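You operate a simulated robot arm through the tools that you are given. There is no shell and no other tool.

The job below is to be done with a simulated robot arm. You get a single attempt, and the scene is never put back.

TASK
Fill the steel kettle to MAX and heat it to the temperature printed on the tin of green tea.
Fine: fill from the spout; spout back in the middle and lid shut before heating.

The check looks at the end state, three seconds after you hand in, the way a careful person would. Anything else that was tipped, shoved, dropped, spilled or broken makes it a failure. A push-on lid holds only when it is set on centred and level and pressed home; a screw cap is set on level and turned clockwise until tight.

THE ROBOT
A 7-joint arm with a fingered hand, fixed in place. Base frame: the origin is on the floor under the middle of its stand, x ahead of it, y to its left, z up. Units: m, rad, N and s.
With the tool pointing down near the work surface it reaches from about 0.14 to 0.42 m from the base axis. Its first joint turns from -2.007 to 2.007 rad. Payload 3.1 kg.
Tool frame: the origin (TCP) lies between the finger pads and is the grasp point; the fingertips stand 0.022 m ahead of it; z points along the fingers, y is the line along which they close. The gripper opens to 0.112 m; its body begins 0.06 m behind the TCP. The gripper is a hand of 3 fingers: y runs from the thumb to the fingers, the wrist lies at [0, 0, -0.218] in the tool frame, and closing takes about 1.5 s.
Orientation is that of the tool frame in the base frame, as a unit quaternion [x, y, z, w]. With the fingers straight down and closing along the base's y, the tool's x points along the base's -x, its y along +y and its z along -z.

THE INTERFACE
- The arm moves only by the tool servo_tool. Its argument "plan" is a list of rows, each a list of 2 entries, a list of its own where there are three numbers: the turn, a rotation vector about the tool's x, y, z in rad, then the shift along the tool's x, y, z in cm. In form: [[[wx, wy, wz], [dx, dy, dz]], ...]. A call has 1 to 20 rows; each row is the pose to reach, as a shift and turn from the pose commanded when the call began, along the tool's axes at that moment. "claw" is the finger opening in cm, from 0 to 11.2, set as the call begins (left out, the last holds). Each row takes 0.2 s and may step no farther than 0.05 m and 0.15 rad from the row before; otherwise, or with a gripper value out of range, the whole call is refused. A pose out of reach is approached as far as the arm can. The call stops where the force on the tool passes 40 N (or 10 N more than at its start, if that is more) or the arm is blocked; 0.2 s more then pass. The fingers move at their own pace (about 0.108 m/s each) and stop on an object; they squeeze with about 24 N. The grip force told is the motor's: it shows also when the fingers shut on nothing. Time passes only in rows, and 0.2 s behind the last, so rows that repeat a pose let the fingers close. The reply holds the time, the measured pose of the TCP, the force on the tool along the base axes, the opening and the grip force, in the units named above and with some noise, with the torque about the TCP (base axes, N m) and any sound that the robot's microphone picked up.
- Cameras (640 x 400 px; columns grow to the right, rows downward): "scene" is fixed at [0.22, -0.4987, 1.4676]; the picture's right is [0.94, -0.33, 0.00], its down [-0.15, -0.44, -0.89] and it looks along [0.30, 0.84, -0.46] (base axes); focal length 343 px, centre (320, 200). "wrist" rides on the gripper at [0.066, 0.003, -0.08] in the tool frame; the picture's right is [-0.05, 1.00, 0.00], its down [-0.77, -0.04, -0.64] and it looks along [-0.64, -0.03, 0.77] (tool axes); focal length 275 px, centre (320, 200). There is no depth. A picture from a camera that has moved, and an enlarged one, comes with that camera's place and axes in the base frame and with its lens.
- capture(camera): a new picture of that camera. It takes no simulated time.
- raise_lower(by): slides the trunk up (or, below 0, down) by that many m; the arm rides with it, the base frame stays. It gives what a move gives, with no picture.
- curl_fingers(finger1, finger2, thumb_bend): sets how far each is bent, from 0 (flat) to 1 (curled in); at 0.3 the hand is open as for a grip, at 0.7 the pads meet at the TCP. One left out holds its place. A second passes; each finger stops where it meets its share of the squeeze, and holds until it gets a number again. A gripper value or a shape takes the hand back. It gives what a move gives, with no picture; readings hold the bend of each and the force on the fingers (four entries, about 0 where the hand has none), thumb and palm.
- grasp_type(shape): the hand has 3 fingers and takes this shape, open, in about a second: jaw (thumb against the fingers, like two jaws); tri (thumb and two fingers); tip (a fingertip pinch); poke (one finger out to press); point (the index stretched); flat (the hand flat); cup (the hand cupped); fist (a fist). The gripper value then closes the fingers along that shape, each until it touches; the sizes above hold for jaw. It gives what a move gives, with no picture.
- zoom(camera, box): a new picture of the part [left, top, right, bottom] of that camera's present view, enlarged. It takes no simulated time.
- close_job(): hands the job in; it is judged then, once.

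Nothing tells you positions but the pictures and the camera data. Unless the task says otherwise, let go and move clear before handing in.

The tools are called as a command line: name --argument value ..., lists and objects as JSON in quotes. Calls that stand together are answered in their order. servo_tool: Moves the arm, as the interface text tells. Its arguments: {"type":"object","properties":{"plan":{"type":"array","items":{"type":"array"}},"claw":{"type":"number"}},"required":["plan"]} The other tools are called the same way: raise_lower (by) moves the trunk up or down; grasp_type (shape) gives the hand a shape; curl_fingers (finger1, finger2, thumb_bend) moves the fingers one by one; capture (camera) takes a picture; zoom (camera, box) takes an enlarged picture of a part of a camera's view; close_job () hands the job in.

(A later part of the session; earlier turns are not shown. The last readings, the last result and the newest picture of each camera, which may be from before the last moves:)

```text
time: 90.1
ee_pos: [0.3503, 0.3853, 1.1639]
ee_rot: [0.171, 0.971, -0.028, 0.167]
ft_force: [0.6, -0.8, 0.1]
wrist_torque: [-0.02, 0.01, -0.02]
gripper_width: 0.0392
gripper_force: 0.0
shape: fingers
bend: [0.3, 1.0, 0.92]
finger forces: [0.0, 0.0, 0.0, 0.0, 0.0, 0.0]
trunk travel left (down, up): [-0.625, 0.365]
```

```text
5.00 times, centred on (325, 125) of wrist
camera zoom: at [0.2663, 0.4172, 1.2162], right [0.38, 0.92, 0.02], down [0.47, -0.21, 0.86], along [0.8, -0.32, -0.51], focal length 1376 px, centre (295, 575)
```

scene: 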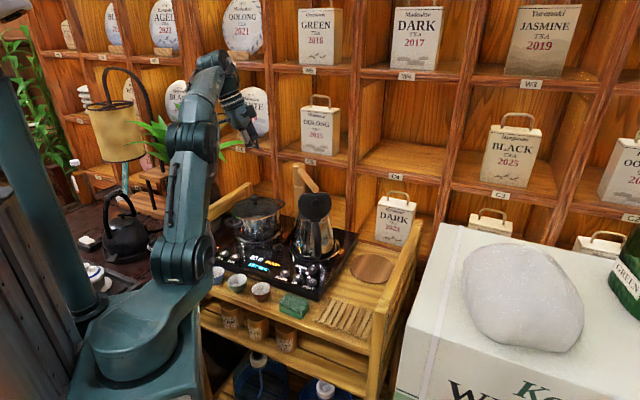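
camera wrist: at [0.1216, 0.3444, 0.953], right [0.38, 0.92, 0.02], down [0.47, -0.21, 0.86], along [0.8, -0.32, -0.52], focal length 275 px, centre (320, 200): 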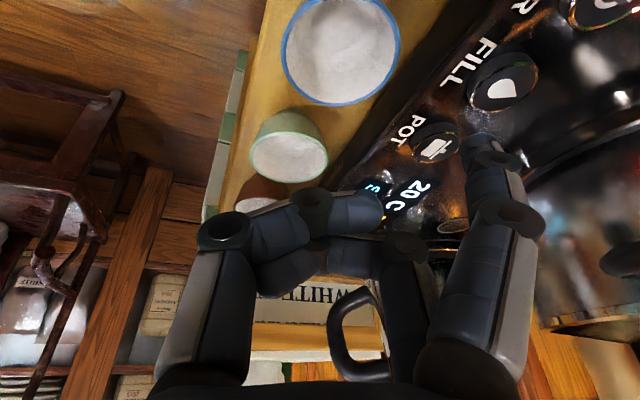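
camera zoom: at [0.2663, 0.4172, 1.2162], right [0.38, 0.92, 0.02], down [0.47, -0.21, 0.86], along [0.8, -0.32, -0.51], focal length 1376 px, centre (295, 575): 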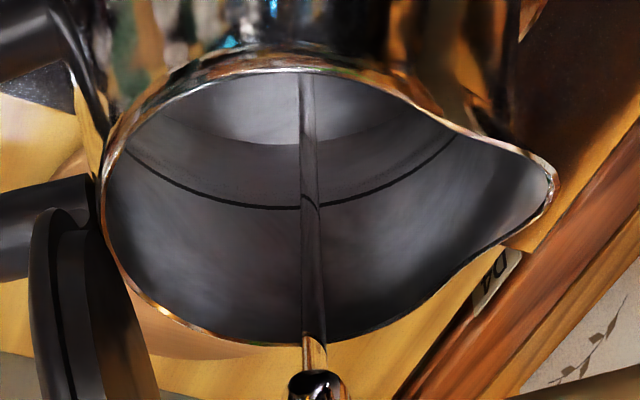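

zoom --camera "wrist" --box '[285, 98, 365, 148]'

zoom --camera "wrist" --box '[300, 105, 340, 135]'

```text
8.00 times, centred on (325, 123) of wrist
camera zoom: at [0.2663, 0.4172, 1.2162], right [0.38, 0.92, 0.02], down [0.47, -0.21, 0.86], along [0.8, -0.32, -0.51], focal length 2202 px, centre (280, 816)
```

zoom: 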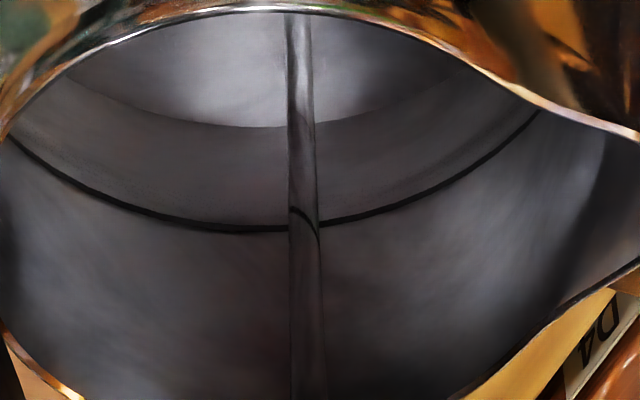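

```text
13.33 times, centred on (320, 120) of wrist
camera zoom: at [0.2663, 0.4172, 1.2162], right [0.38, 0.92, 0.02], down [0.47, -0.21, 0.86], along [0.8, -0.32, -0.51], focal length 3670 px, centre (320, 1267)
```

zoom: 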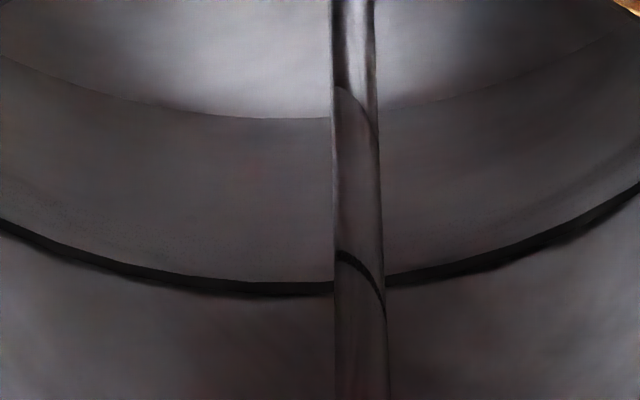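

The bright water surface's edge is rising slowly toward the dark MAX line (about 63 px to go at this zoom). I keep waiting and checking.

servo_tool --plan '[[[0, 0, 0], [0, 0, 0]], [[0, 0, 0], [0, 0, 0]], [[0, 0, 0], [0, 0, 0]], [[0, 0, 0], [0, 0, 0]], [[0, 0, 0], [0, 0, 0]], [[0, 0, 0], [0, 0, 0]], [[0, 0, 0], [0, 0, 0]], [[0, 0, 0], [0, 0, 0]], [[0, 0, 0], [0, 0, 0]], [[0, 0, 0], [0, 0, 0]], [[0, 0, 0], [0, 0, 0]], [[0, 0, 0], [0, 0, 0]], [[0, 0, 0], [0, 0, 0]], [[0, 0, 0], [0, 0, 0]], [[0, 0, 0], [0, 0, 0]], [[0, 0, 0], [0, 0, 0]], [[0, 0, 0], [0, 0, 0]], [[0, 0, 0], [0, 0, 0]], [[0, 0, 0], [0, 0, 0]]]'

zoom --camera "wrist" --box '[270, 85, 380, 165]'

zoom --camera "scene" --box '[190, 150, 350, 290]'

```text
time: 94.1
ee_pos: [0.3505, 0.3831, 1.1631]
ee_rot: [0.17, 0.971, -0.028, 0.166]
ft_force: [0.1, -0.7, 0.2]
wrist_torque: [-0.03, 0.02, -0.01]
gripper_width: 0.0392
gripper_force: 0.1
shape: fingers
bend: [0.3, 1.0, 0.92]
finger forces: [0.0, 0.0, 0.0, 0.0, 0.1, 0.0]
trunk travel left (down, up): [-0.625, 0.365]
```

```text
5.00 times, centred on (325, 125) of wrist
camera zoom: at [0.2663, 0.4172, 1.2162], right [0.38, 0.92, 0.02], down [0.47, -0.21, 0.86], along [0.8, -0.32, -0.51], focal length 1376 px, centre (295, 575)
```

zoom: 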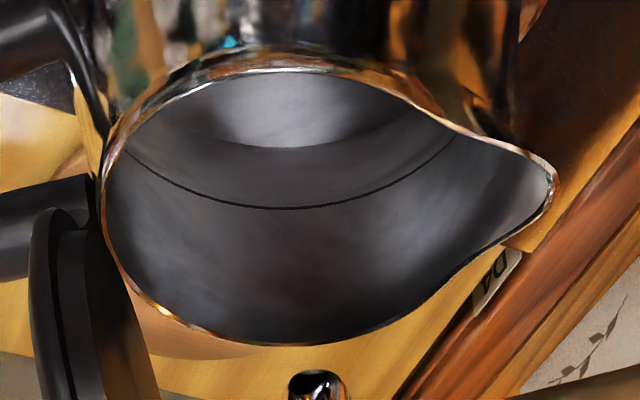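

```text
2.86 times, centred on (270, 220) of scene
camera zoom: at [0.22, -0.4987, 1.4676], right [0.94, -0.33, 0.0], down [-0.15, -0.44, -0.89], along [0.3, 0.84, -0.46], focal length 980 px, centre (463, 143)
```

zoom: 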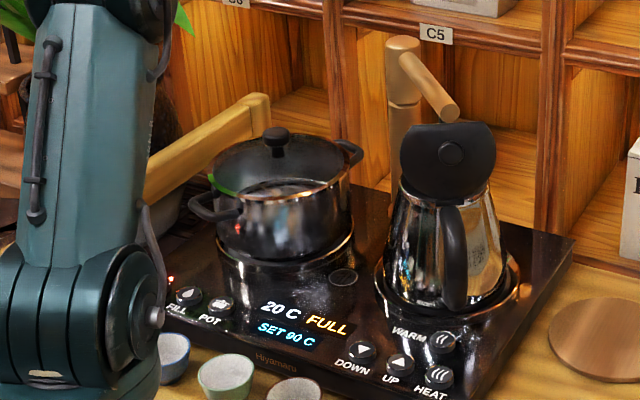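

The station reports FULL and has shut off by itself at the MAX line. Now I open the hand, turn it back, and straddle the spout tube to bring it back to the middle.

grasp_type --shape "jaw"

servo_tool --plan '[[[-0.0479, 0, -0.1331], [-0.84, 0.27, 0.3]], [[-0.0957, 0, -0.2663], [-1.68, 0.54, 0.6]], [[-0.1436, 0, -0.3994], [-2.52, 0.81, 0.9]], [[-0.1915, 0, -0.5325], [-3.36, 1.08, 1.2]], [[-0.2394, 0, -0.6657], [-4.2, 1.35, 1.5]], [[-0.2872, 0, -0.7988], [-5.05, 1.62, 1.8]], [[-0.3351, 0, -0.9319], [-5.89, 1.89, 2.1]], [[-0.383, 0, -1.0651], [-6.73, 2.16, 2.4]], [[-0.4309, 0, -1.1982], [-7.57, 2.43, 2.7]], [[-0.4787, 0, -1.3314], [-8.41, 2.7, 3.0]], [[-0.5266, 0, -1.4645], [-9.25, 2.97, 3.32]]]'

capture --camera "wrist"

capture --camera "scene"

```text
time: 95.0
ee_pos: [0.3498, 0.3842, 1.1632]
ee_rot: [0.17, 0.971, -0.028, 0.167]
ft_force: [0.5, 0.3, -0.5]
wrist_torque: [-0.03, 0.03, -0.02]
gripper_width: 0.1118
gripper_force: 0.0
shape: jaw
bend: [0.3, 0.3, 0.3]
finger forces: [0.1, 0.0, 0.0, 0.0, 0.0, 0.1]
trunk travel left (down, up): [-0.625, 0.365]
```

```text
time: 97.4
ee_pos: [0.4543, 0.3792, 1.1615]
ee_rot: [-0.561, 0.81, 0.1, 0.141]
ft_force: [-0.1, 0.1, -0.1]
wrist_torque: [-0.04, -0.04, 0.0]
gripper_width: 0.112
gripper_force: 0.0
shape: jaw
bend: [0.3, 0.3, 0.3]
finger forces: [0.1, 0.1, 0.0, 0.0, 0.1, 0.1]
trunk travel left (down, up): [-0.625, 0.365]
```

```text
taken
camera wrist: at [0.4188, 0.297, 1.2146], right [-0.92, 0.39, 0.02], down [0.22, 0.46, 0.86], along [0.33, 0.79, -0.51], focal length 275 px, centre (320, 200)
```

wrist: 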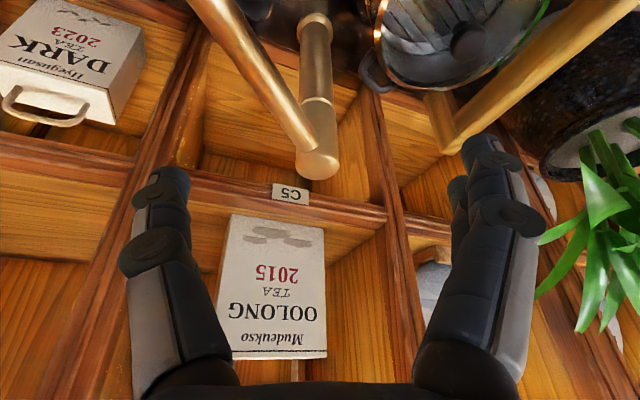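

```text
taken
```

scene: 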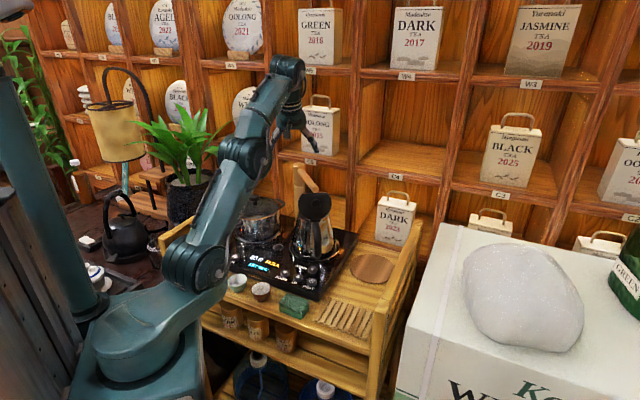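

servo_tool --plan '[[[0, 0, 0], [0, -1.0, 0]], [[0, 0, 0], [1.15, -1.0, 3.19]], [[0, 0, 0], [2.3, -1.0, 6.37]], [[0, 0, 0], [3.4, -1.0, 9.4]]]'

capture --camera "wrist"

zoom --camera "scene" --box '[240, 130, 360, 250]'

```text
time: 98.4
ee_pos: [0.4632, 0.3747, 1.0626]
ee_rot: [-0.56, 0.81, 0.099, 0.141]
ft_force: [-0.2, 0.8, -0.2]
wrist_torque: [0.01, 0.01, 0.03]
gripper_width: 0.1116
gripper_force: 0.1
shape: jaw
bend: [0.3, 0.3, 0.3]
finger forces: [0.0, 0.0, 0.1, 0.0, 0.0, 0.0]
out of reach, approached as far as the arm can: row 1
trunk travel left (down, up): [-0.625, 0.365]
```

```text
taken
camera wrist: at [0.4276, 0.2926, 1.115], right [-0.92, 0.39, 0.02], down [0.22, 0.46, 0.86], along [0.33, 0.79, -0.51], focal length 275 px, centre (320, 200)
```

wrist: 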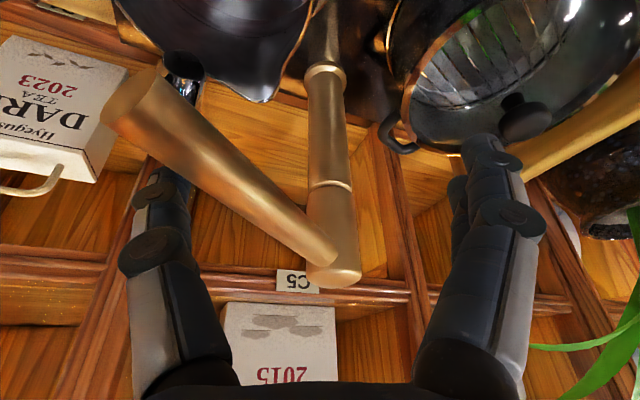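

```text
3.33 times, centred on (300, 190) of scene
camera zoom: at [0.22, -0.4987, 1.4676], right [0.94, -0.33, 0.0], down [-0.15, -0.44, -0.89], along [0.3, 0.84, -0.46], focal length 1144 px, centre (387, 233)
```

zoom: 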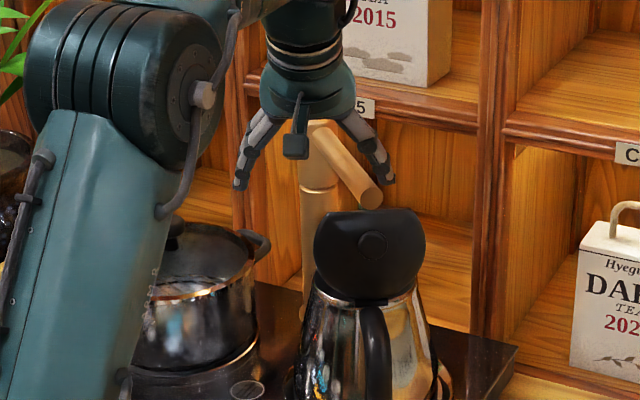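

The tube is between thumb and fingers. I pull it back toward the middle along its arc.

servo_tool --plan '[[[0, 0, 0], [0.4, 1.13, -0.15]], [[0, 0, 0], [0.85, 2.26, -0.31]], [[0, 0, 0], [1.2, 3.2, -0.43]], [[0, 0, 0], [1.54, 4.2, -0.56]], [[0, 0, 0], [1.73, 5.2, -0.62]], [[0, 0, 0], [1.92, 6.23, -0.69]], [[0, 0, 0], [1.95, 7.3, -0.7]], [[0, 0, 0], [1.96, 8.31, -0.71]]]'

capture --camera "wrist"

zoom --camera "scene" --box '[230, 150, 330, 220]'

```text
time: 100.2
ee_pos: [0.3767, 0.3855, 1.0625]
ee_rot: [-0.56, 0.81, 0.1, 0.141]
ft_force: [0.0, 0.6, -0.3]
wrist_torque: [0.01, 0.0, 0.02]
gripper_width: 0.1119
gripper_force: 0.1
shape: jaw
bend: [0.3, 0.3, 0.3]
finger forces: [0.1, 0.0, 0.0, 0.1, 0.0, 0.0]
trunk travel left (down, up): [-0.625, 0.365]
```

```text
taken
camera wrist: at [0.3416, 0.3027, 1.1159], right [-0.92, 0.39, 0.02], down [0.22, 0.46, 0.86], along [0.33, 0.79, -0.51], focal length 275 px, centre (320, 200)
```

wrist: 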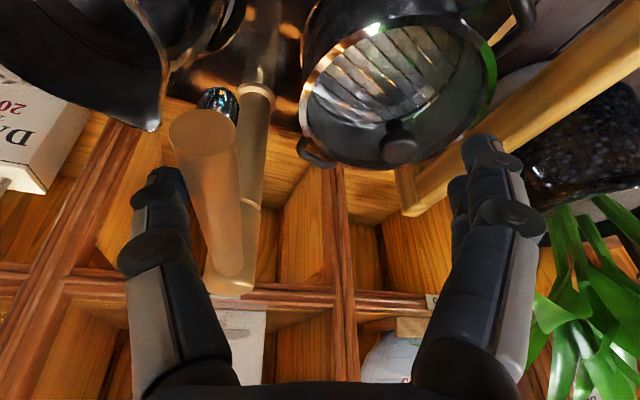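

```text
5.71 times, centred on (280, 185) of scene
camera zoom: at [0.22, -0.4987, 1.4676], right [0.94, -0.33, 0.0], down [-0.15, -0.44, -0.89], along [0.3, 0.84, -0.46], focal length 1960 px, centre (549, 286)
```

zoom: 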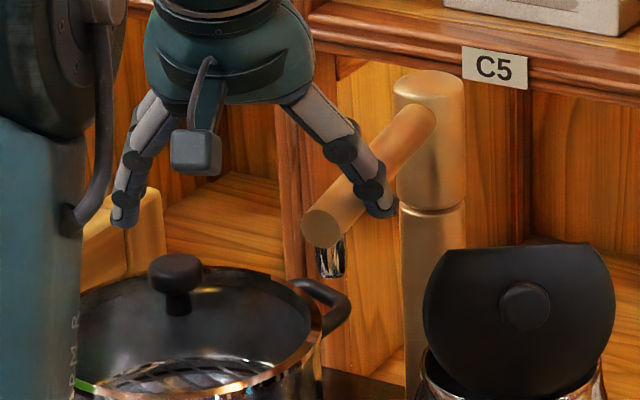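

The spout needs about another 2 cm to match its original position. I nudge it and compare with the initial picture.

servo_tool --plan '[[[0, 0, 0], [-0.15, 1.0, 0.06]], [[0, 0, 0], [-0.3, 2.0, 0.11]]]'

zoom --camera "scene" --box '[230, 150, 330, 220]'

```text
time: 100.8
ee_pos: [0.3586, 0.3959, 1.0629]
ee_rot: [-0.56, 0.81, 0.099, 0.141]
ft_force: [0.4, -0.5, 0.1]
wrist_torque: [0.01, 0.02, 0.01]
gripper_width: 0.1122
gripper_force: 0.0
shape: jaw
bend: [0.3, 0.3, 0.3]
finger forces: [0.0, 0.0, 0.0, 0.1, 0.0, 0.1]
trunk travel left (down, up): [-0.625, 0.365]
```

```text
5.71 times, centred on (280, 185) of scene
camera zoom: at [0.22, -0.4987, 1.4676], right [0.94, -0.33, 0.0], down [-0.15, -0.44, -0.89], along [0.3, 0.84, -0.46], focal length 1960 px, centre (549, 286)
```

zoom: 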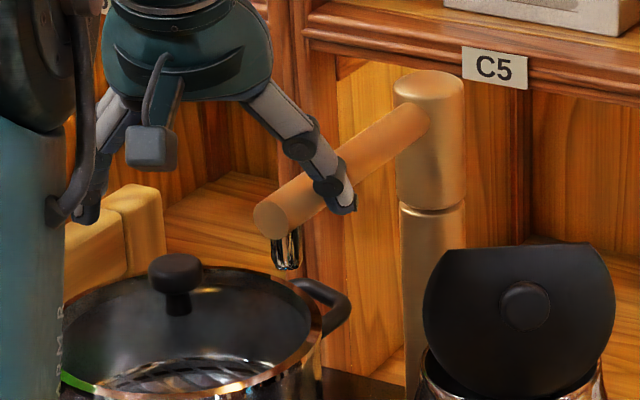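

The spout matches its original picture to within a pixel. I back the thumb off, rise, and move round to the handle side for closing the lid.

servo_tool --plan '[[[0, 0, 0], [0, -1.0, 0]], [[0, 0, 0], [-1.2, -1.0, -3.3]], [[0, 0, 0], [-2.4, -1.0, -6.7]], [[0, 0, 0], [-3.64, -1.0, -10.06]]]'

servo_tool --plan '[[[0, 0, 0], [3.04, -2.94, -0.68]], [[0, 0, 0], [6.09, -5.88, -1.35]], [[0, 0, 0], [9.13, -8.83, -2.03]], [[0, 0, 0], [12.18, -11.77, -2.7]], [[0, 0, 0], [15.22, -14.71, -3.38]]]'

capture --camera "wrist"

capture --camera "scene"

```text
time: 101.8
ee_pos: [0.3684, 0.391, 1.1715]
ee_rot: [-0.56, 0.811, 0.099, 0.14]
ft_force: [0.0, 0.0, 0.7]
wrist_torque: [0.0, 0.05, -0.01]
gripper_width: 0.1121
gripper_force: 0.0
shape: jaw
bend: [0.3, 0.3, 0.3]
finger forces: [0.0, 0.0, 0.0, 0.0, 0.0, 0.0]
trunk travel left (down, up): [-0.625, 0.365]
```

```text
time: 103.0
ee_pos: [0.452, 0.1931, 1.1489]
ee_rot: [-0.561, 0.81, 0.1, 0.14]
ft_force: [0.0, -0.6, -0.6]
wrist_torque: [0.02, 0.0, 0.03]
gripper_width: 0.112
gripper_force: 0.0
shape: jaw
bend: [0.3, 0.3, 0.3]
finger forces: [0.1, 0.0, 0.0, 0.0, 0.1, 0.0]
trunk travel left (down, up): [-0.625, 0.365]
```

```text
taken
camera wrist: at [0.417, 0.1103, 1.2015], right [-0.92, 0.39, 0.02], down [0.22, 0.46, 0.86], along [0.33, 0.8, -0.51], focal length 275 px, centre (320, 200)
```

wrist: 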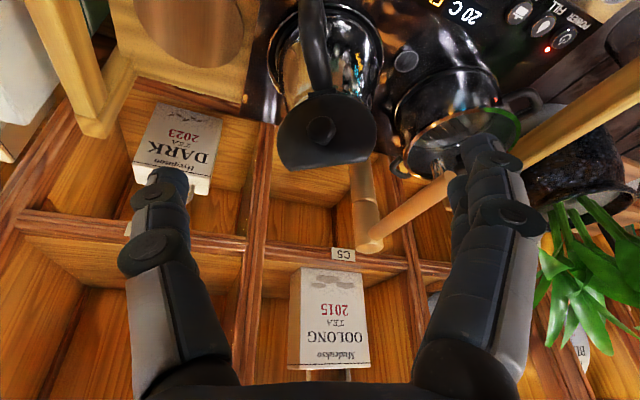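

```text
taken
```

scene: 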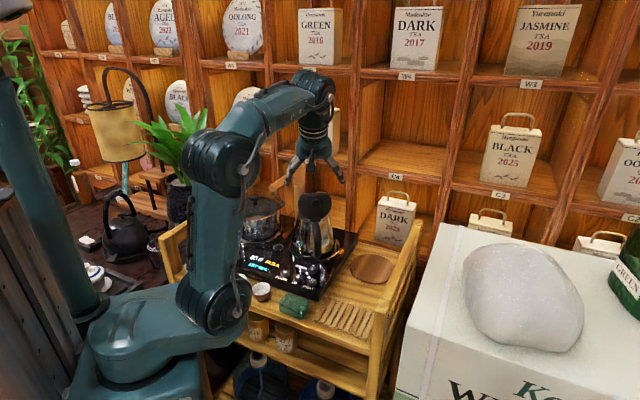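

Knob triangulates to (0.4785, 0.267, 1.035). I use the same one-finger-and-thumb pinch as before to lower the lid softly: first line up in front of the knob.

curl_fingers --finger1 0.45 --finger2 0.3 --thumb_bend 0.45

servo_tool --plan '[[[0, -0.131, 0], [0.12, -0.04, 1.4]], [[0, -0.262, 0], [0.23, -0.08, 2.87]], [[0, -0.393, 0], [0.35, -0.12, 4.3]], [[0, -0.5236, 0], [0.46, -0.16, 5.74]]]'

capture --camera "wrist"

```text
time: 104.0
ee_pos: [0.452, 0.1939, 1.148]
ee_rot: [-0.559, 0.811, 0.098, 0.141]
ft_force: [-0.2, 0.1, -0.4]
wrist_torque: [-0.03, -0.01, -0.03]
gripper_width: 0.0701
gripper_force: 0.0
shape: fingers
bend: [0.45, 0.3, 0.45]
finger forces: [0.1, 0.0, 0.1, 0.1, 0.0, 0.0]
trunk travel left (down, up): [-0.625, 0.365]
```

```text
time: 105.0
ee_pos: [0.4595, 0.2075, 1.0939]
ee_rot: [-0.514, 0.746, 0.241, 0.347]
ft_force: [-0.5, -0.1, -0.5]
wrist_torque: [-0.02, 0.0, 0.01]
gripper_width: 0.0701
gripper_force: 0.1
shape: fingers
bend: [0.45, 0.3, 0.45]
finger forces: [0.0, 0.0, 0.0, 0.0, 0.1, 0.0]
trunk travel left (down, up): [-0.625, 0.365]
```

```text
taken
camera wrist: at [0.4183, 0.1118, 1.0942], right [-0.92, 0.38, 0.04], down [0.04, 0.0, 1.0], along [0.38, 0.92, -0.01], focal length 275 px, centre (320, 200)
```

wrist: 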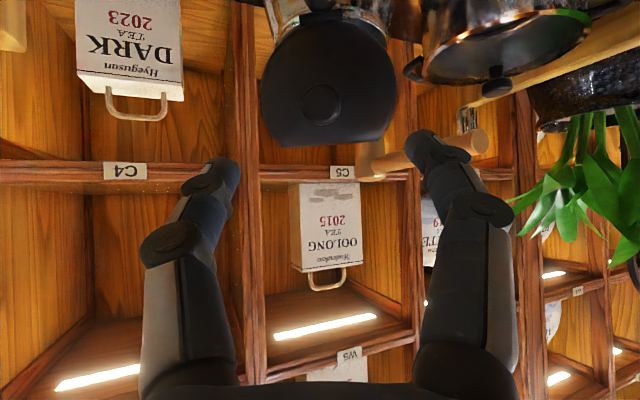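

servo_tool --plan '[[[0, 0, 0], [0.05, 0, 2.5]], [[0, 0, 0], [0.1, 0, 5.0]], [[0, 0, 0], [0.15, 0, 6.9]]]'

capture --camera "wrist"

zoom --camera "scene" --box '[270, 160, 350, 260]'

```text
time: 105.8
ee_pos: [0.4785, 0.2571, 1.0483]
ee_rot: [-0.516, 0.746, 0.241, 0.345]
ft_force: [0.7, 0.1, -0.1]
wrist_torque: [0.0, -0.02, 0.02]
gripper_width: 0.07
gripper_force: 0.0
shape: fingers
bend: [0.45, 0.3, 0.45]
finger forces: [0.0, 0.0, 0.0, 0.0, 0.0, 0.1]
trunk travel left (down, up): [-0.625, 0.365]
```

```text
taken
camera wrist: at [0.4369, 0.1613, 1.0489], right [-0.92, 0.38, 0.04], down [0.04, 0.0, 1.0], along [0.38, 0.92, -0.01], focal length 275 px, centre (320, 200)
```

wrist: 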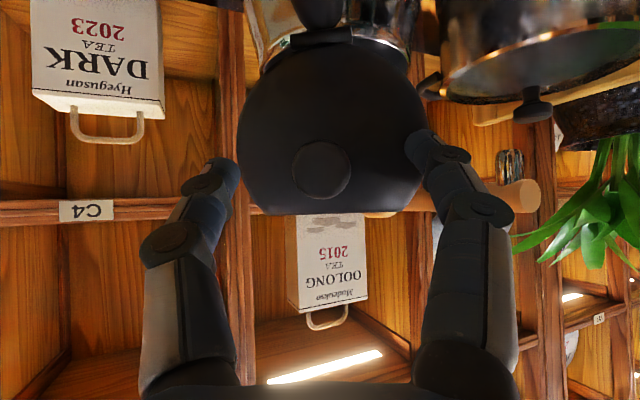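

```text
4.00 times, centred on (310, 210) of scene
camera zoom: at [0.22, -0.4987, 1.4676], right [0.94, -0.33, 0.0], down [-0.15, -0.44, -0.89], along [0.3, 0.84, -0.46], focal length 1372 px, centre (360, 160)
```

zoom: 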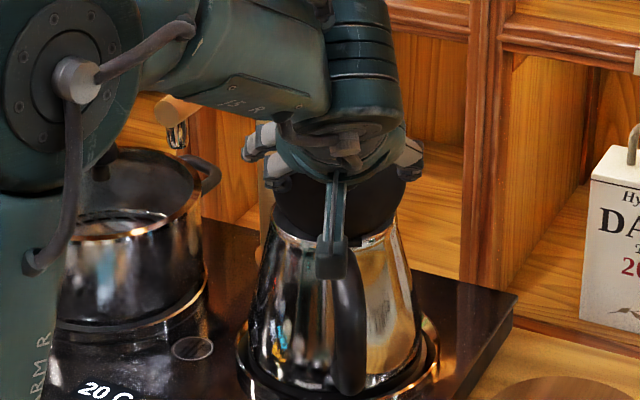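

curl_fingers --finger1 0.75 --finger2 0.3 --thumb_bend 0.75

capture --camera "wrist"

```text
time: 106.8
ee_pos: [0.4767, 0.2571, 1.0479]
ee_rot: [-0.515, 0.747, 0.241, 0.346]
ft_force: [1.6, 1.6, 0.8]
wrist_torque: [-0.02, -0.03, -0.03]
gripper_width: 0.0148
gripper_force: 7.4
shape: fingers
bend: [0.68, 0.3, 0.69]
finger forces: [7.8, 0.0, 0.0, 0.0, 7.2, 0.0]
trunk travel left (down, up): [-0.625, 0.365]
```

```text
taken
camera wrist: at [0.4374, 0.1615, 1.0486], right [-0.92, 0.38, 0.04], down [0.04, 0.0, 1.0], along [0.38, 0.92, -0.01], focal length 275 px, centre (320, 200)
```

wrist: 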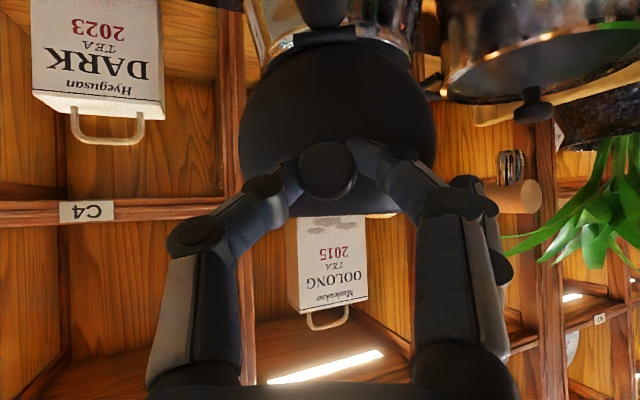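

Knob pinched lightly. I lower the lid along the reverse arc, first about 30°.

servo_tool --plan '[[[0, 0.0314, 0], [-0.46, 0.09, 0.4]], [[0, 0.0628, 0], [-0.93, 0.18, 0.8]], [[0, 0.0942, 0], [-1.32, 0.27, 1.26]], [[0, 0.1257, 0], [-1.7, 0.36, 1.73]], [[0, 0.1571, 0], [-2.0, 0.45, 2.24]], [[0, 0.1885, 0], [-2.29, 0.53, 2.76]]]'

capture --camera "wrist"

zoom --camera "scene" --box '[240, 150, 360, 290]'

```text
time: 108.2
ee_pos: [0.4853, 0.292, 1.0489]
ee_rot: [-0.535, 0.776, 0.192, 0.273]
ft_force: [1.9, -1.4, -0.5]
wrist_torque: [-0.08, 0.03, 0.04]
gripper_width: 0.0083
gripper_force: 11.0
shape: fingers
bend: [0.71, 0.3, 0.69]
finger forces: [13.4, 0.1, 0.0, 0.0, 9.0, 0.0]
trunk travel left (down, up): [-0.625, 0.365]
```

```text
taken
camera wrist: at [0.4455, 0.1982, 1.0684], right [-0.92, 0.39, 0.03], down [0.11, 0.17, 0.98], along [0.37, 0.91, -0.2], focal length 275 px, centre (320, 200)
```

wrist: 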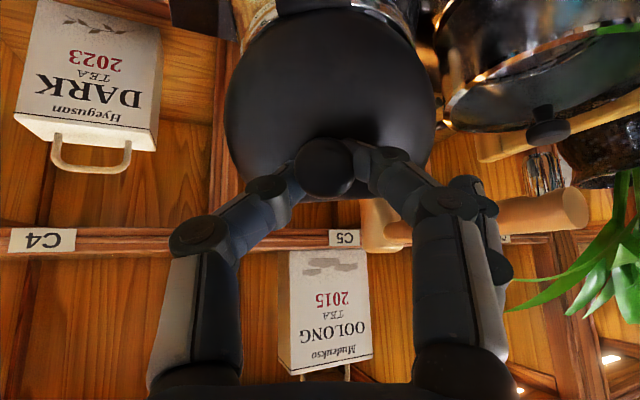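

```text
2.86 times, centred on (300, 220) of scene
camera zoom: at [0.22, -0.4987, 1.4676], right [0.94, -0.33, 0.0], down [-0.15, -0.44, -0.89], along [0.3, 0.84, -0.46], focal length 980 px, centre (377, 143)
```

zoom: 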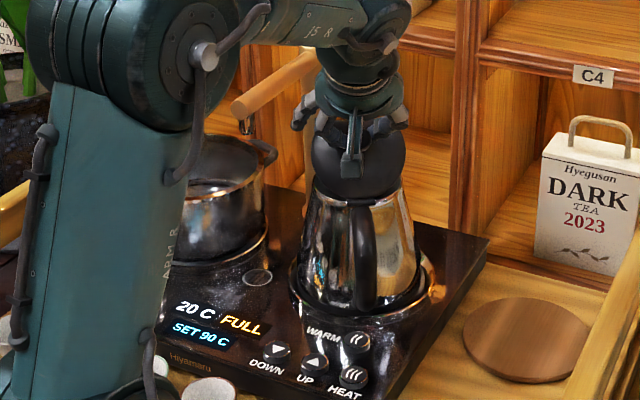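

servo_tool --plan '[[[0, 0.0314, 0], [-0.31, 0.08, 0.5]], [[0, 0.0628, 0], [-0.61, 0.16, 0.99]], [[0, 0.0942, 0], [-0.83, 0.23, 1.52]], [[0, 0.1257, 0], [-1.03, 0.3, 2.06]], [[0, 0.1571, 0], [-1.16, 0.37, 2.6]], [[0, 0.1885, 0], [-1.27, 0.43, 3.15]], [[0, 0.22, 0], [-1.3, 0.48, 3.7]]]'

capture --camera "wrist"

zoom --camera "scene" --box '[240, 150, 360, 290]'

```text
time: 109.8
ee_pos: [0.4914, 0.3258, 1.0267]
ee_rot: [-0.554, 0.801, 0.132, 0.186]
ft_force: [3.5, 1.3, 3.9]
wrist_torque: [-0.13, 0.06, 0.13]
gripper_width: 0.0079
gripper_force: 17.8
shape: fingers
bend: [0.73, 0.3, 0.68]
finger forces: [21.6, 0.0, 0.0, 0.0, 12.9, 0.0]
trunk travel left (down, up): [-0.625, 0.365]
```

```text
taken
camera wrist: at [0.455, 0.2377, 1.0693], right [-0.92, 0.39, 0.03], down [0.18, 0.37, 0.91], along [0.35, 0.84, -0.41], focal length 275 px, centre (320, 200)
```

wrist: 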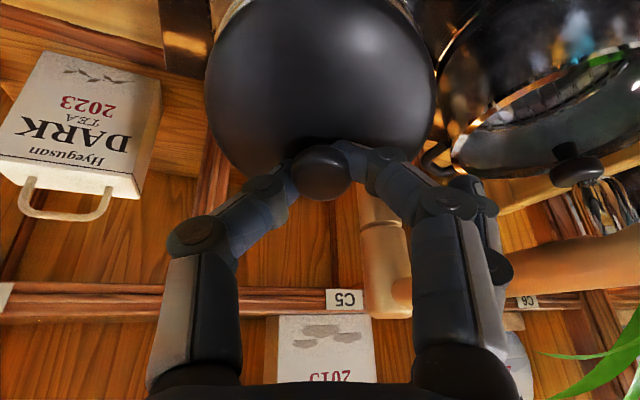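

```text
2.86 times, centred on (300, 220) of scene
camera zoom: at [0.22, -0.4987, 1.4676], right [0.94, -0.33, 0.0], down [-0.15, -0.44, -0.89], along [0.3, 0.84, -0.46], focal length 980 px, centre (377, 143)
```

zoom: 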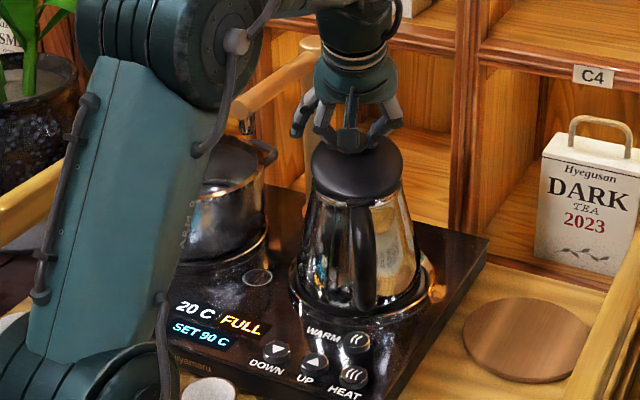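

servo_tool --plan '[[[0, 0.03, 0], [-0.09, 0.05, 0.56]], [[0, 0.06, 0], [-0.17, 0.09, 1.12]], [[0, 0.09, 0], [-0.23, 0.13, 1.68]]]'

capture --camera "wrist"

zoom --camera "scene" --box '[270, 160, 350, 260]'

```text
time: 110.6
ee_pos: [0.4942, 0.3339, 1.0134]
ee_rot: [-0.558, 0.809, 0.106, 0.15]
ft_force: [3.8, 0.9, 3.8]
wrist_torque: [-0.13, 0.14, 0.08]
gripper_width: 0.0087
gripper_force: 20.4
shape: fingers
bend: [0.74, 0.3, 0.68]
finger forces: [27.5, 0.0, 0.1, 0.0, 12.9, 0.1]
trunk travel left (down, up): [-0.625, 0.365]
```

```text
taken
camera wrist: at [0.4589, 0.2509, 1.0637], right [-0.92, 0.39, 0.02], down [0.21, 0.44, 0.87], along [0.33, 0.81, -0.49], focal length 275 px, centre (320, 200)
```

wrist: 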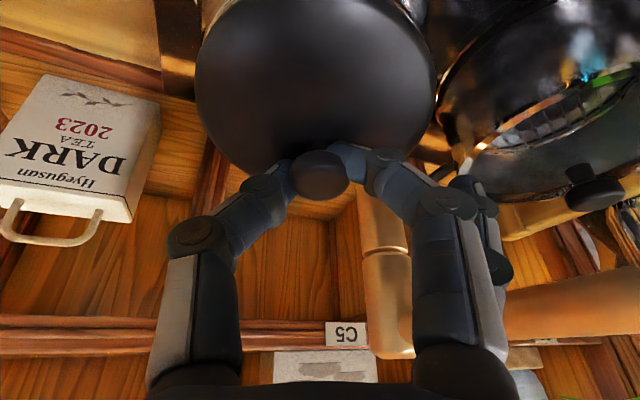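

```text
4.00 times, centred on (310, 210) of scene
camera zoom: at [0.22, -0.4987, 1.4676], right [0.94, -0.33, 0.0], down [-0.15, -0.44, -0.89], along [0.3, 0.84, -0.46], focal length 1372 px, centre (360, 160)
```

zoom: 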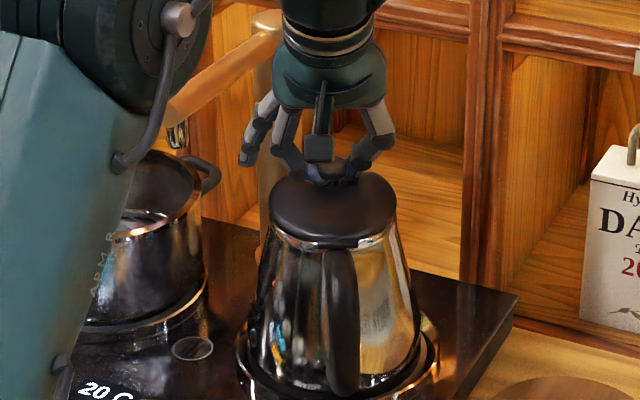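

servo_tool --plan '[[[0, 0, 0], [0.1, 0, 0.3]], [[0, 0, 0], [0.15, 0, 0.5]]]'

curl_fingers --finger1 0.48 --finger2 0.3 --thumb_bend 0.48

capture --camera "wrist"

zoom --camera "scene" --box '[270, 160, 350, 260]'

```text
time: 111.2
ee_pos: [0.4944, 0.3358, 1.0071]
ee_rot: [-0.558, 0.809, 0.107, 0.15]
ft_force: [2.3, 4.0, 4.5]
wrist_torque: [-0.13, 0.18, 0.1]
gripper_width: 0.0093
gripper_force: 21.2
shape: fingers
bend: [0.74, 0.3, 0.68]
finger forces: [29.0, 0.0, 0.0, 0.1, 13.6, 0.0]
trunk travel left (down, up): [-0.625, 0.365]
```

```text
time: 112.2
ee_pos: [0.4948, 0.3336, 1.0075]
ee_rot: [-0.559, 0.808, 0.107, 0.151]
ft_force: [0.2, 0.1, 0.2]
wrist_torque: [-0.02, -0.02, 0.01]
gripper_width: 0.0608
gripper_force: 0.1
shape: fingers
bend: [0.48, 0.3, 0.48]
finger forces: [0.0, 0.0, 0.1, 0.1, 0.1, 0.0]
trunk travel left (down, up): [-0.625, 0.365]
```

```text
taken
camera wrist: at [0.4586, 0.2512, 1.0585], right [-0.92, 0.39, 0.02], down [0.21, 0.44, 0.87], along [0.33, 0.81, -0.49], focal length 275 px, centre (320, 200)
```

wrist: 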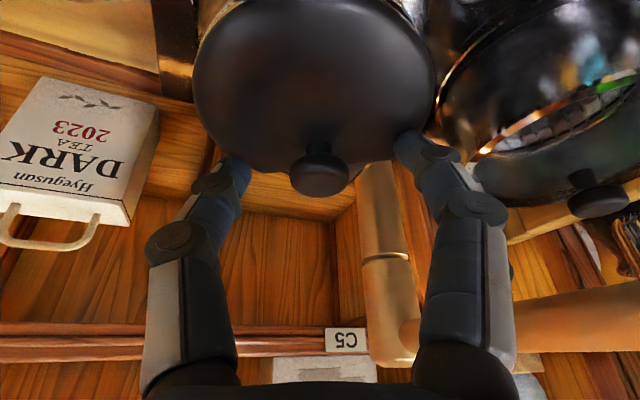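

```text
4.00 times, centred on (310, 210) of scene
camera zoom: at [0.22, -0.4987, 1.4676], right [0.94, -0.33, 0.0], down [-0.15, -0.44, -0.89], along [0.3, 0.84, -0.46], focal length 1372 px, centre (360, 160)
```

zoom: 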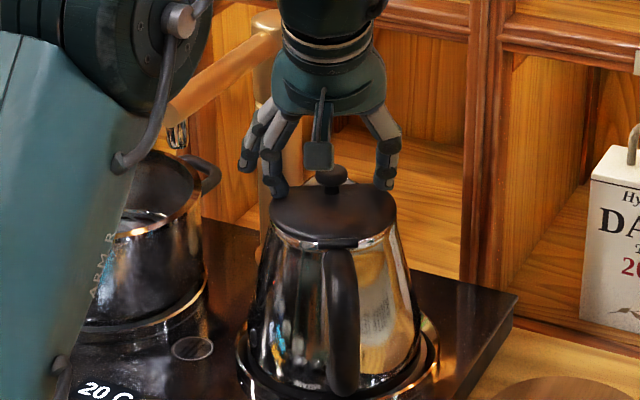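

The lid is shut. I rise clear and check the kettle, spout and display.

servo_tool --plan '[[[0, 0, 0], [0, 0, -3.5]], [[0, 0, 0], [0, 0, -7.5]], [[0, 0, 0], [1.5, 0, -12.0]], [[0, 0, 0], [5.0, 0, -14.5]], [[0, 0, 0], [9.5, 0, -14.5]]]'

capture --camera "scene"

zoom --camera "scene" --box '[220, 150, 360, 290]'

capture --camera "wrist"

```text
time: 113.4
ee_pos: [0.4432, 0.2007, 1.1068]
ee_rot: [-0.558, 0.809, 0.107, 0.151]
ft_force: [0.1, 0.4, -0.7]
wrist_torque: [0.0, 0.0, 0.04]
gripper_width: 0.0608
gripper_force: 0.3
shape: fingers
bend: [0.48, 0.3, 0.48]
finger forces: [0.0, 0.1, 0.0, 0.1, 0.0, 0.1]
trunk travel left (down, up): [-0.625, 0.365]
```

```text
taken
```

scene: 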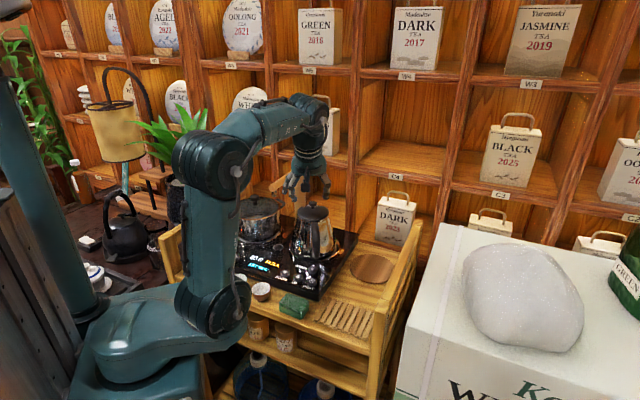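

```text
2.86 times, centred on (290, 220) of scene
camera zoom: at [0.22, -0.4987, 1.4676], right [0.94, -0.33, 0.0], down [-0.15, -0.44, -0.89], along [0.3, 0.84, -0.46], focal length 980 px, centre (406, 143)
```

zoom: 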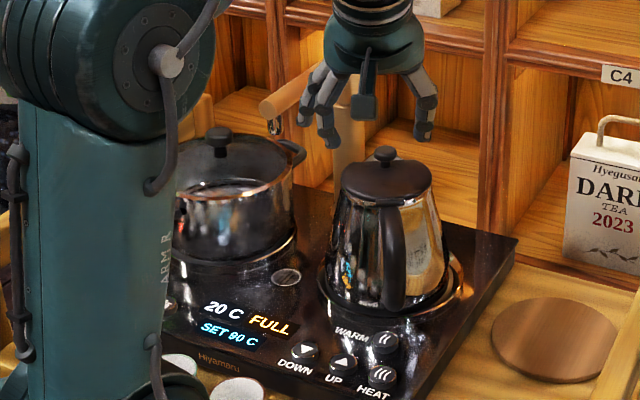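

```text
taken
camera wrist: at [0.4078, 0.1183, 1.1586], right [-0.92, 0.39, 0.02], down [0.21, 0.44, 0.87], along [0.33, 0.81, -0.49], focal length 275 px, centre (320, 200)
```

wrist: 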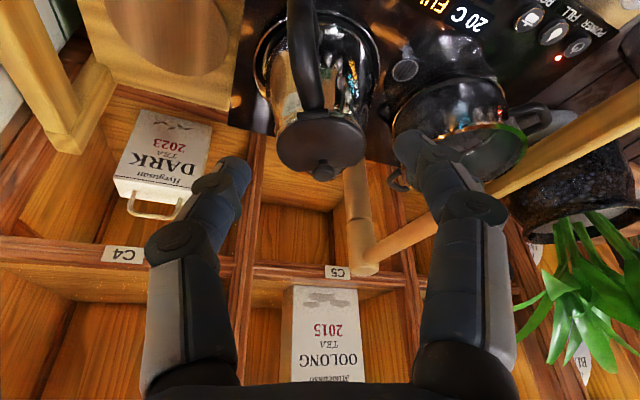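

zoom --camera "scene" --box '[290, 190, 350, 270]'

zoom --camera "wrist" --box '[240, 40, 400, 200]'

zoom --camera "scene" --box '[230, 150, 330, 220]'

```text
5.00 times, centred on (320, 230) of scene
camera zoom: at [0.22, -0.4987, 1.4676], right [0.94, -0.33, 0.0], down [-0.15, -0.44, -0.89], along [0.3, 0.84, -0.46], focal length 1715 px, centre (320, 50)
```

zoom: 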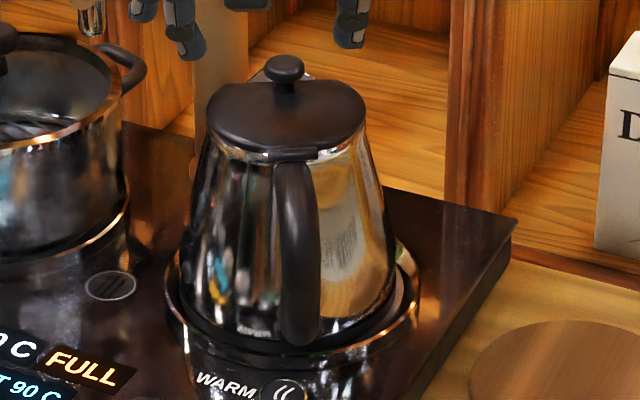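

```text
2.50 times, centred on (320, 120) of wrist
camera zoom: at [0.4078, 0.1183, 1.1586], right [-0.92, 0.39, 0.02], down [0.21, 0.44, 0.87], along [0.33, 0.81, -0.49], focal length 688 px, centre (320, 400)
```

zoom: 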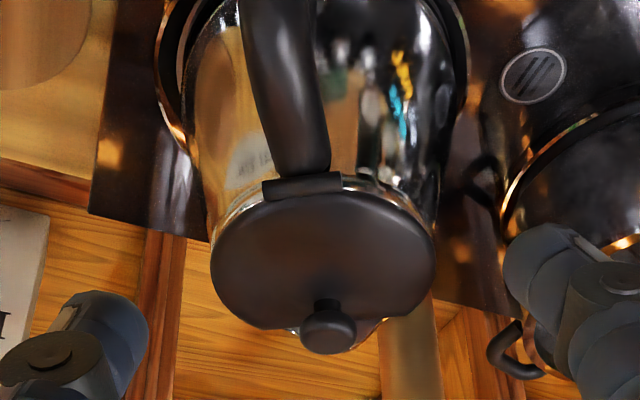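

```text
5.71 times, centred on (280, 185) of scene
camera zoom: at [0.22, -0.4987, 1.4676], right [0.94, -0.33, 0.0], down [-0.15, -0.44, -0.89], along [0.3, 0.84, -0.46], focal length 1960 px, centre (549, 286)
```

zoom: 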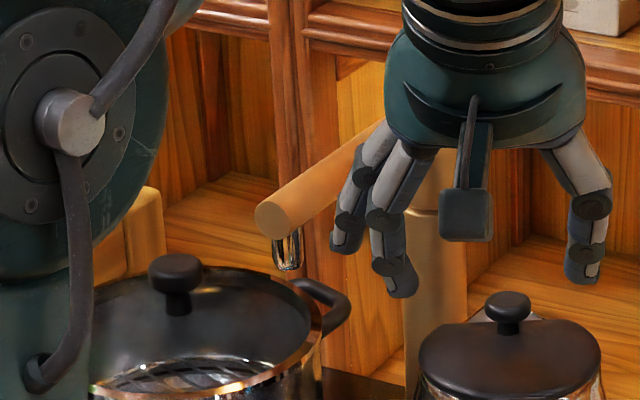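

Lid fully shut, spout in the middle, display reads 20 C / FULL / SET 90 C. Now I shape the pressing finger and turn toward HEAT at about (0.438, 0.1825).

curl_fingers --finger1 0.3 --finger2 1.0 --thumb_bend 0.3

curl_fingers --finger1 0.3 --finger2 1.0 --thumb_bend 1.0

servo_tool --plan '[[[0.0476, 0, 0.1219], [1.9, -0.46, -0.59]], [[0.0952, 0, 0.2437], [3.79, -0.92, -1.18]], [[0.1427, 0, 0.3656], [5.69, -1.37, -1.77]], [[0.1903, 0, 0.4874], [7.58, -1.83, -2.36]], [[0.2379, 0, 0.6093], [9.48, -2.29, -2.95]]]'

capture --camera "wrist"

```text
time: 114.4
ee_pos: [0.445, 0.2033, 1.1079]
ee_rot: [-0.559, 0.809, 0.105, 0.151]
ft_force: [-0.3, -0.1, 0.6]
wrist_torque: [0.03, 0.04, -0.01]
gripper_width: 0.1111
gripper_force: 0.2
shape: fingers
bend: [0.3, 1.0, 0.3]
finger forces: [0.1, 0.0, 0.0, 0.0, 0.0, 0.0]
trunk travel left (down, up): [-0.625, 0.365]
```

```text
time: 115.4
ee_pos: [0.4435, 0.2034, 1.1086]
ee_rot: [-0.558, 0.809, 0.106, 0.151]
ft_force: [0.6, 0.4, 0.7]
wrist_torque: [-0.01, -0.01, -0.01]
gripper_width: 0.0386
gripper_force: 0.1
shape: fingers
bend: [0.3, 1.0, 0.91]
finger forces: [0.0, 0.0, 0.0, 0.0, 0.1, 0.0]
trunk travel left (down, up): [-0.625, 0.365]
```

```text
time: 116.6
ee_pos: [0.4318, 0.1014, 1.1027]
ee_rot: [-0.268, 0.946, 0.052, 0.176]
ft_force: [-0.1, 0.3, 0.0]
wrist_torque: [0.03, -0.01, -0.01]
gripper_width: 0.0387
gripper_force: 0.2
shape: fingers
bend: [0.3, 1.0, 0.91]
finger forces: [0.0, 0.0, 0.0, 0.0, 0.0, 0.1]
trunk travel left (down, up): [-0.625, 0.365]
```

```text
taken
camera wrist: at [0.3514, 0.0572, 1.1531], right [-0.49, 0.87, 0.02], down [0.44, 0.22, 0.87], along [0.76, 0.43, -0.49], focal length 275 px, centre (320, 200)
```

wrist: 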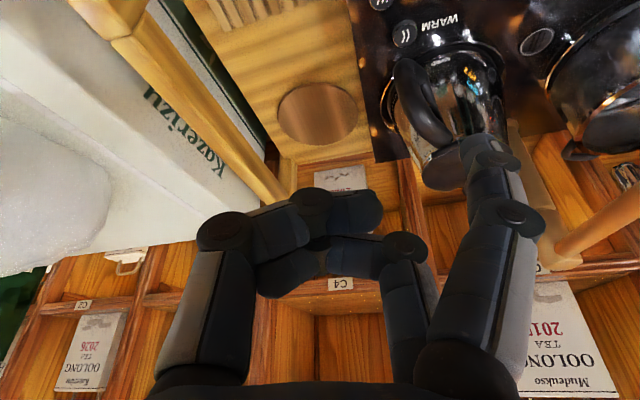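

servo_tool --plan '[[[0, 0, 0], [0.71, -0.2, 4.08]], [[0, 0, 0], [1.41, -0.39, 8.15]], [[0, 0, 0], [2.12, -0.59, 12.2]], [[0, 0, 0], [2.82, -0.78, 16.3]], [[0, 0, 0], [3.53, -0.98, 20.38]]]'

capture --camera "wrist"

zoom --camera "scene" --box '[250, 210, 370, 310]'

```text
time: 117.8
ee_pos: [0.4707, 0.1172, 0.8977]
ee_rot: [-0.27, 0.945, 0.052, 0.175]
ft_force: [0.3, 0.3, -0.5]
wrist_torque: [0.0, -0.01, 0.02]
gripper_width: 0.0385
gripper_force: 0.1
shape: fingers
bend: [0.3, 1.0, 0.91]
finger forces: [0.1, 0.0, 0.0, 0.0, 0.1, 0.0]
trunk travel left (down, up): [-0.625, 0.365]
```

```text
taken
camera wrist: at [0.3917, 0.0714, 0.9485], right [-0.49, 0.87, 0.02], down [0.44, 0.23, 0.87], along [0.75, 0.44, -0.49], focal length 275 px, centre (320, 200)
```

wrist: 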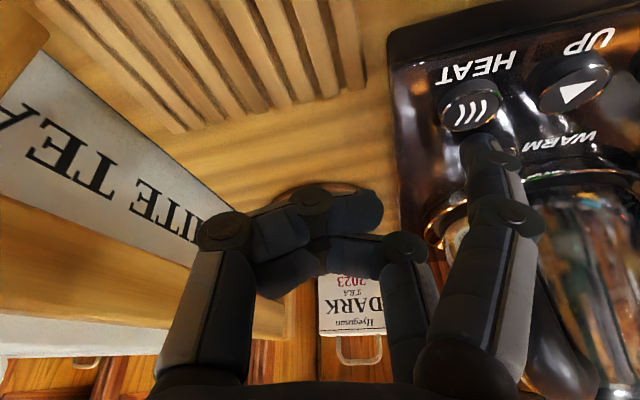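

```text
4.00 times, centred on (310, 260) of scene
camera zoom: at [0.22, -0.4987, 1.4676], right [0.94, -0.33, 0.0], down [-0.15, -0.44, -0.89], along [0.3, 0.84, -0.46], focal length 1372 px, centre (360, -40)
```

zoom: 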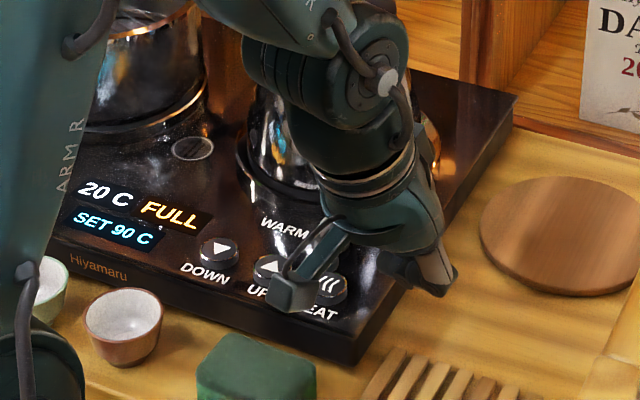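

HEAT is at (0.4377, 0.185), directly below the fingertip. I lower to just above it.

servo_tool --plan '[[[0, 0, 0], [0.36, 0, 0.93]], [[0, 0, 0], [0.68, 0, 1.77]]]'

zoom --camera "wrist" --box '[380, 40, 640, 220]'

zoom --camera "scene" --box '[250, 210, 370, 310]'

```text
time: 118.4
ee_pos: [0.4705, 0.1154, 0.8799]
ee_rot: [-0.27, 0.945, 0.051, 0.176]
ft_force: [1.3, 0.3, -0.4]
wrist_torque: [0.02, -0.01, 0.01]
gripper_width: 0.0386
gripper_force: 0.1
shape: fingers
bend: [0.3, 1.0, 0.91]
finger forces: [0.0, 0.0, 0.0, 0.0, 0.0, 0.0]
trunk travel left (down, up): [-0.625, 0.365]
```

```text
2.22 times, centred on (510, 130) of wrist
camera zoom: at [0.391, 0.0708, 0.9308], right [-0.49, 0.87, 0.02], down [0.44, 0.23, 0.87], along [0.75, 0.44, -0.49], focal length 612 px, centre (-102, 356)
```

zoom: 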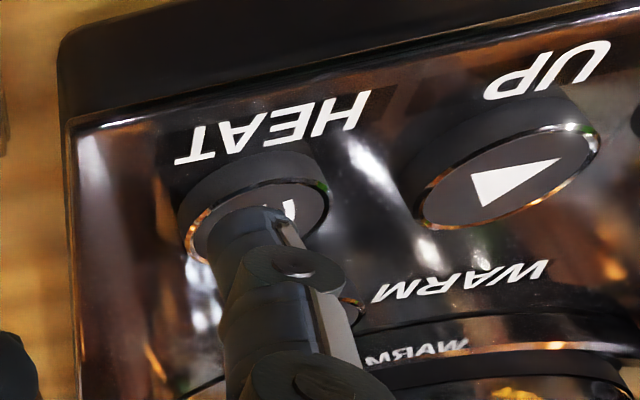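

```text
4.00 times, centred on (310, 260) of scene
camera zoom: at [0.22, -0.4987, 1.4676], right [0.94, -0.33, 0.0], down [-0.15, -0.44, -0.89], along [0.3, 0.84, -0.46], focal length 1372 px, centre (360, -40)
```

zoom: 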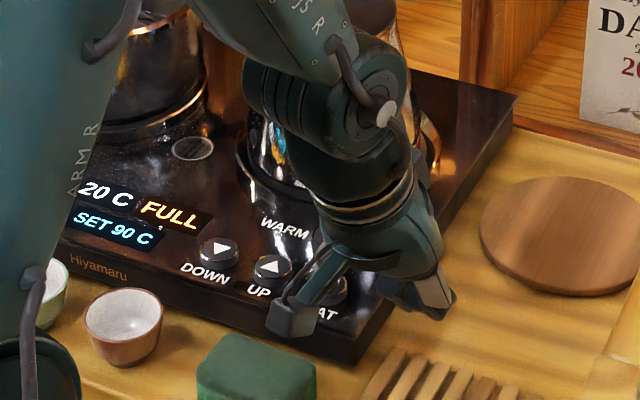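

servo_tool --plan '[[[0, 0, 0], [0.19, 0.1, 0.5]], [[0, 0, 0], [0.37, 0.1, 0.97]]]'

zoom --camera "scene" --box '[220, 210, 370, 310]'

```text
time: 119.0
ee_pos: [0.4709, 0.1183, 0.8698]
ee_rot: [-0.269, 0.945, 0.051, 0.177]
ft_force: [-0.1, -0.4, 0.6]
wrist_torque: [0.09, 0.04, 0.02]
gripper_width: 0.0388
gripper_force: 0.2
shape: fingers
bend: [0.3, 1.0, 0.91]
finger forces: [1.2, 0.0, 0.0, 0.0, 0.0, 0.0]
trunk travel left (down, up): [-0.625, 0.365]
heard: click
```

```text
4.00 times, centred on (295, 260) of scene
camera zoom: at [0.22, -0.4987, 1.4676], right [0.94, -0.33, 0.0], down [-0.15, -0.44, -0.89], along [0.3, 0.84, -0.46], focal length 1372 px, centre (420, -40)
```

zoom: 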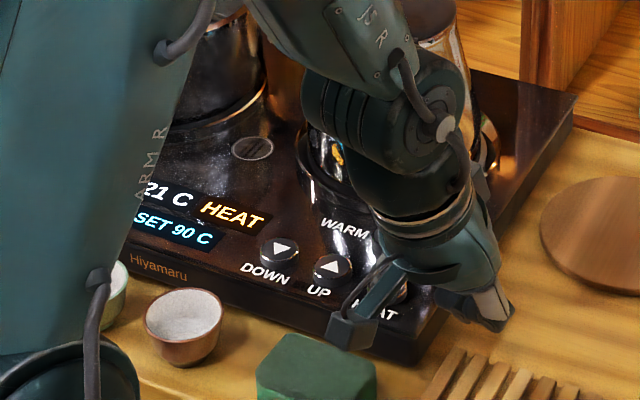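

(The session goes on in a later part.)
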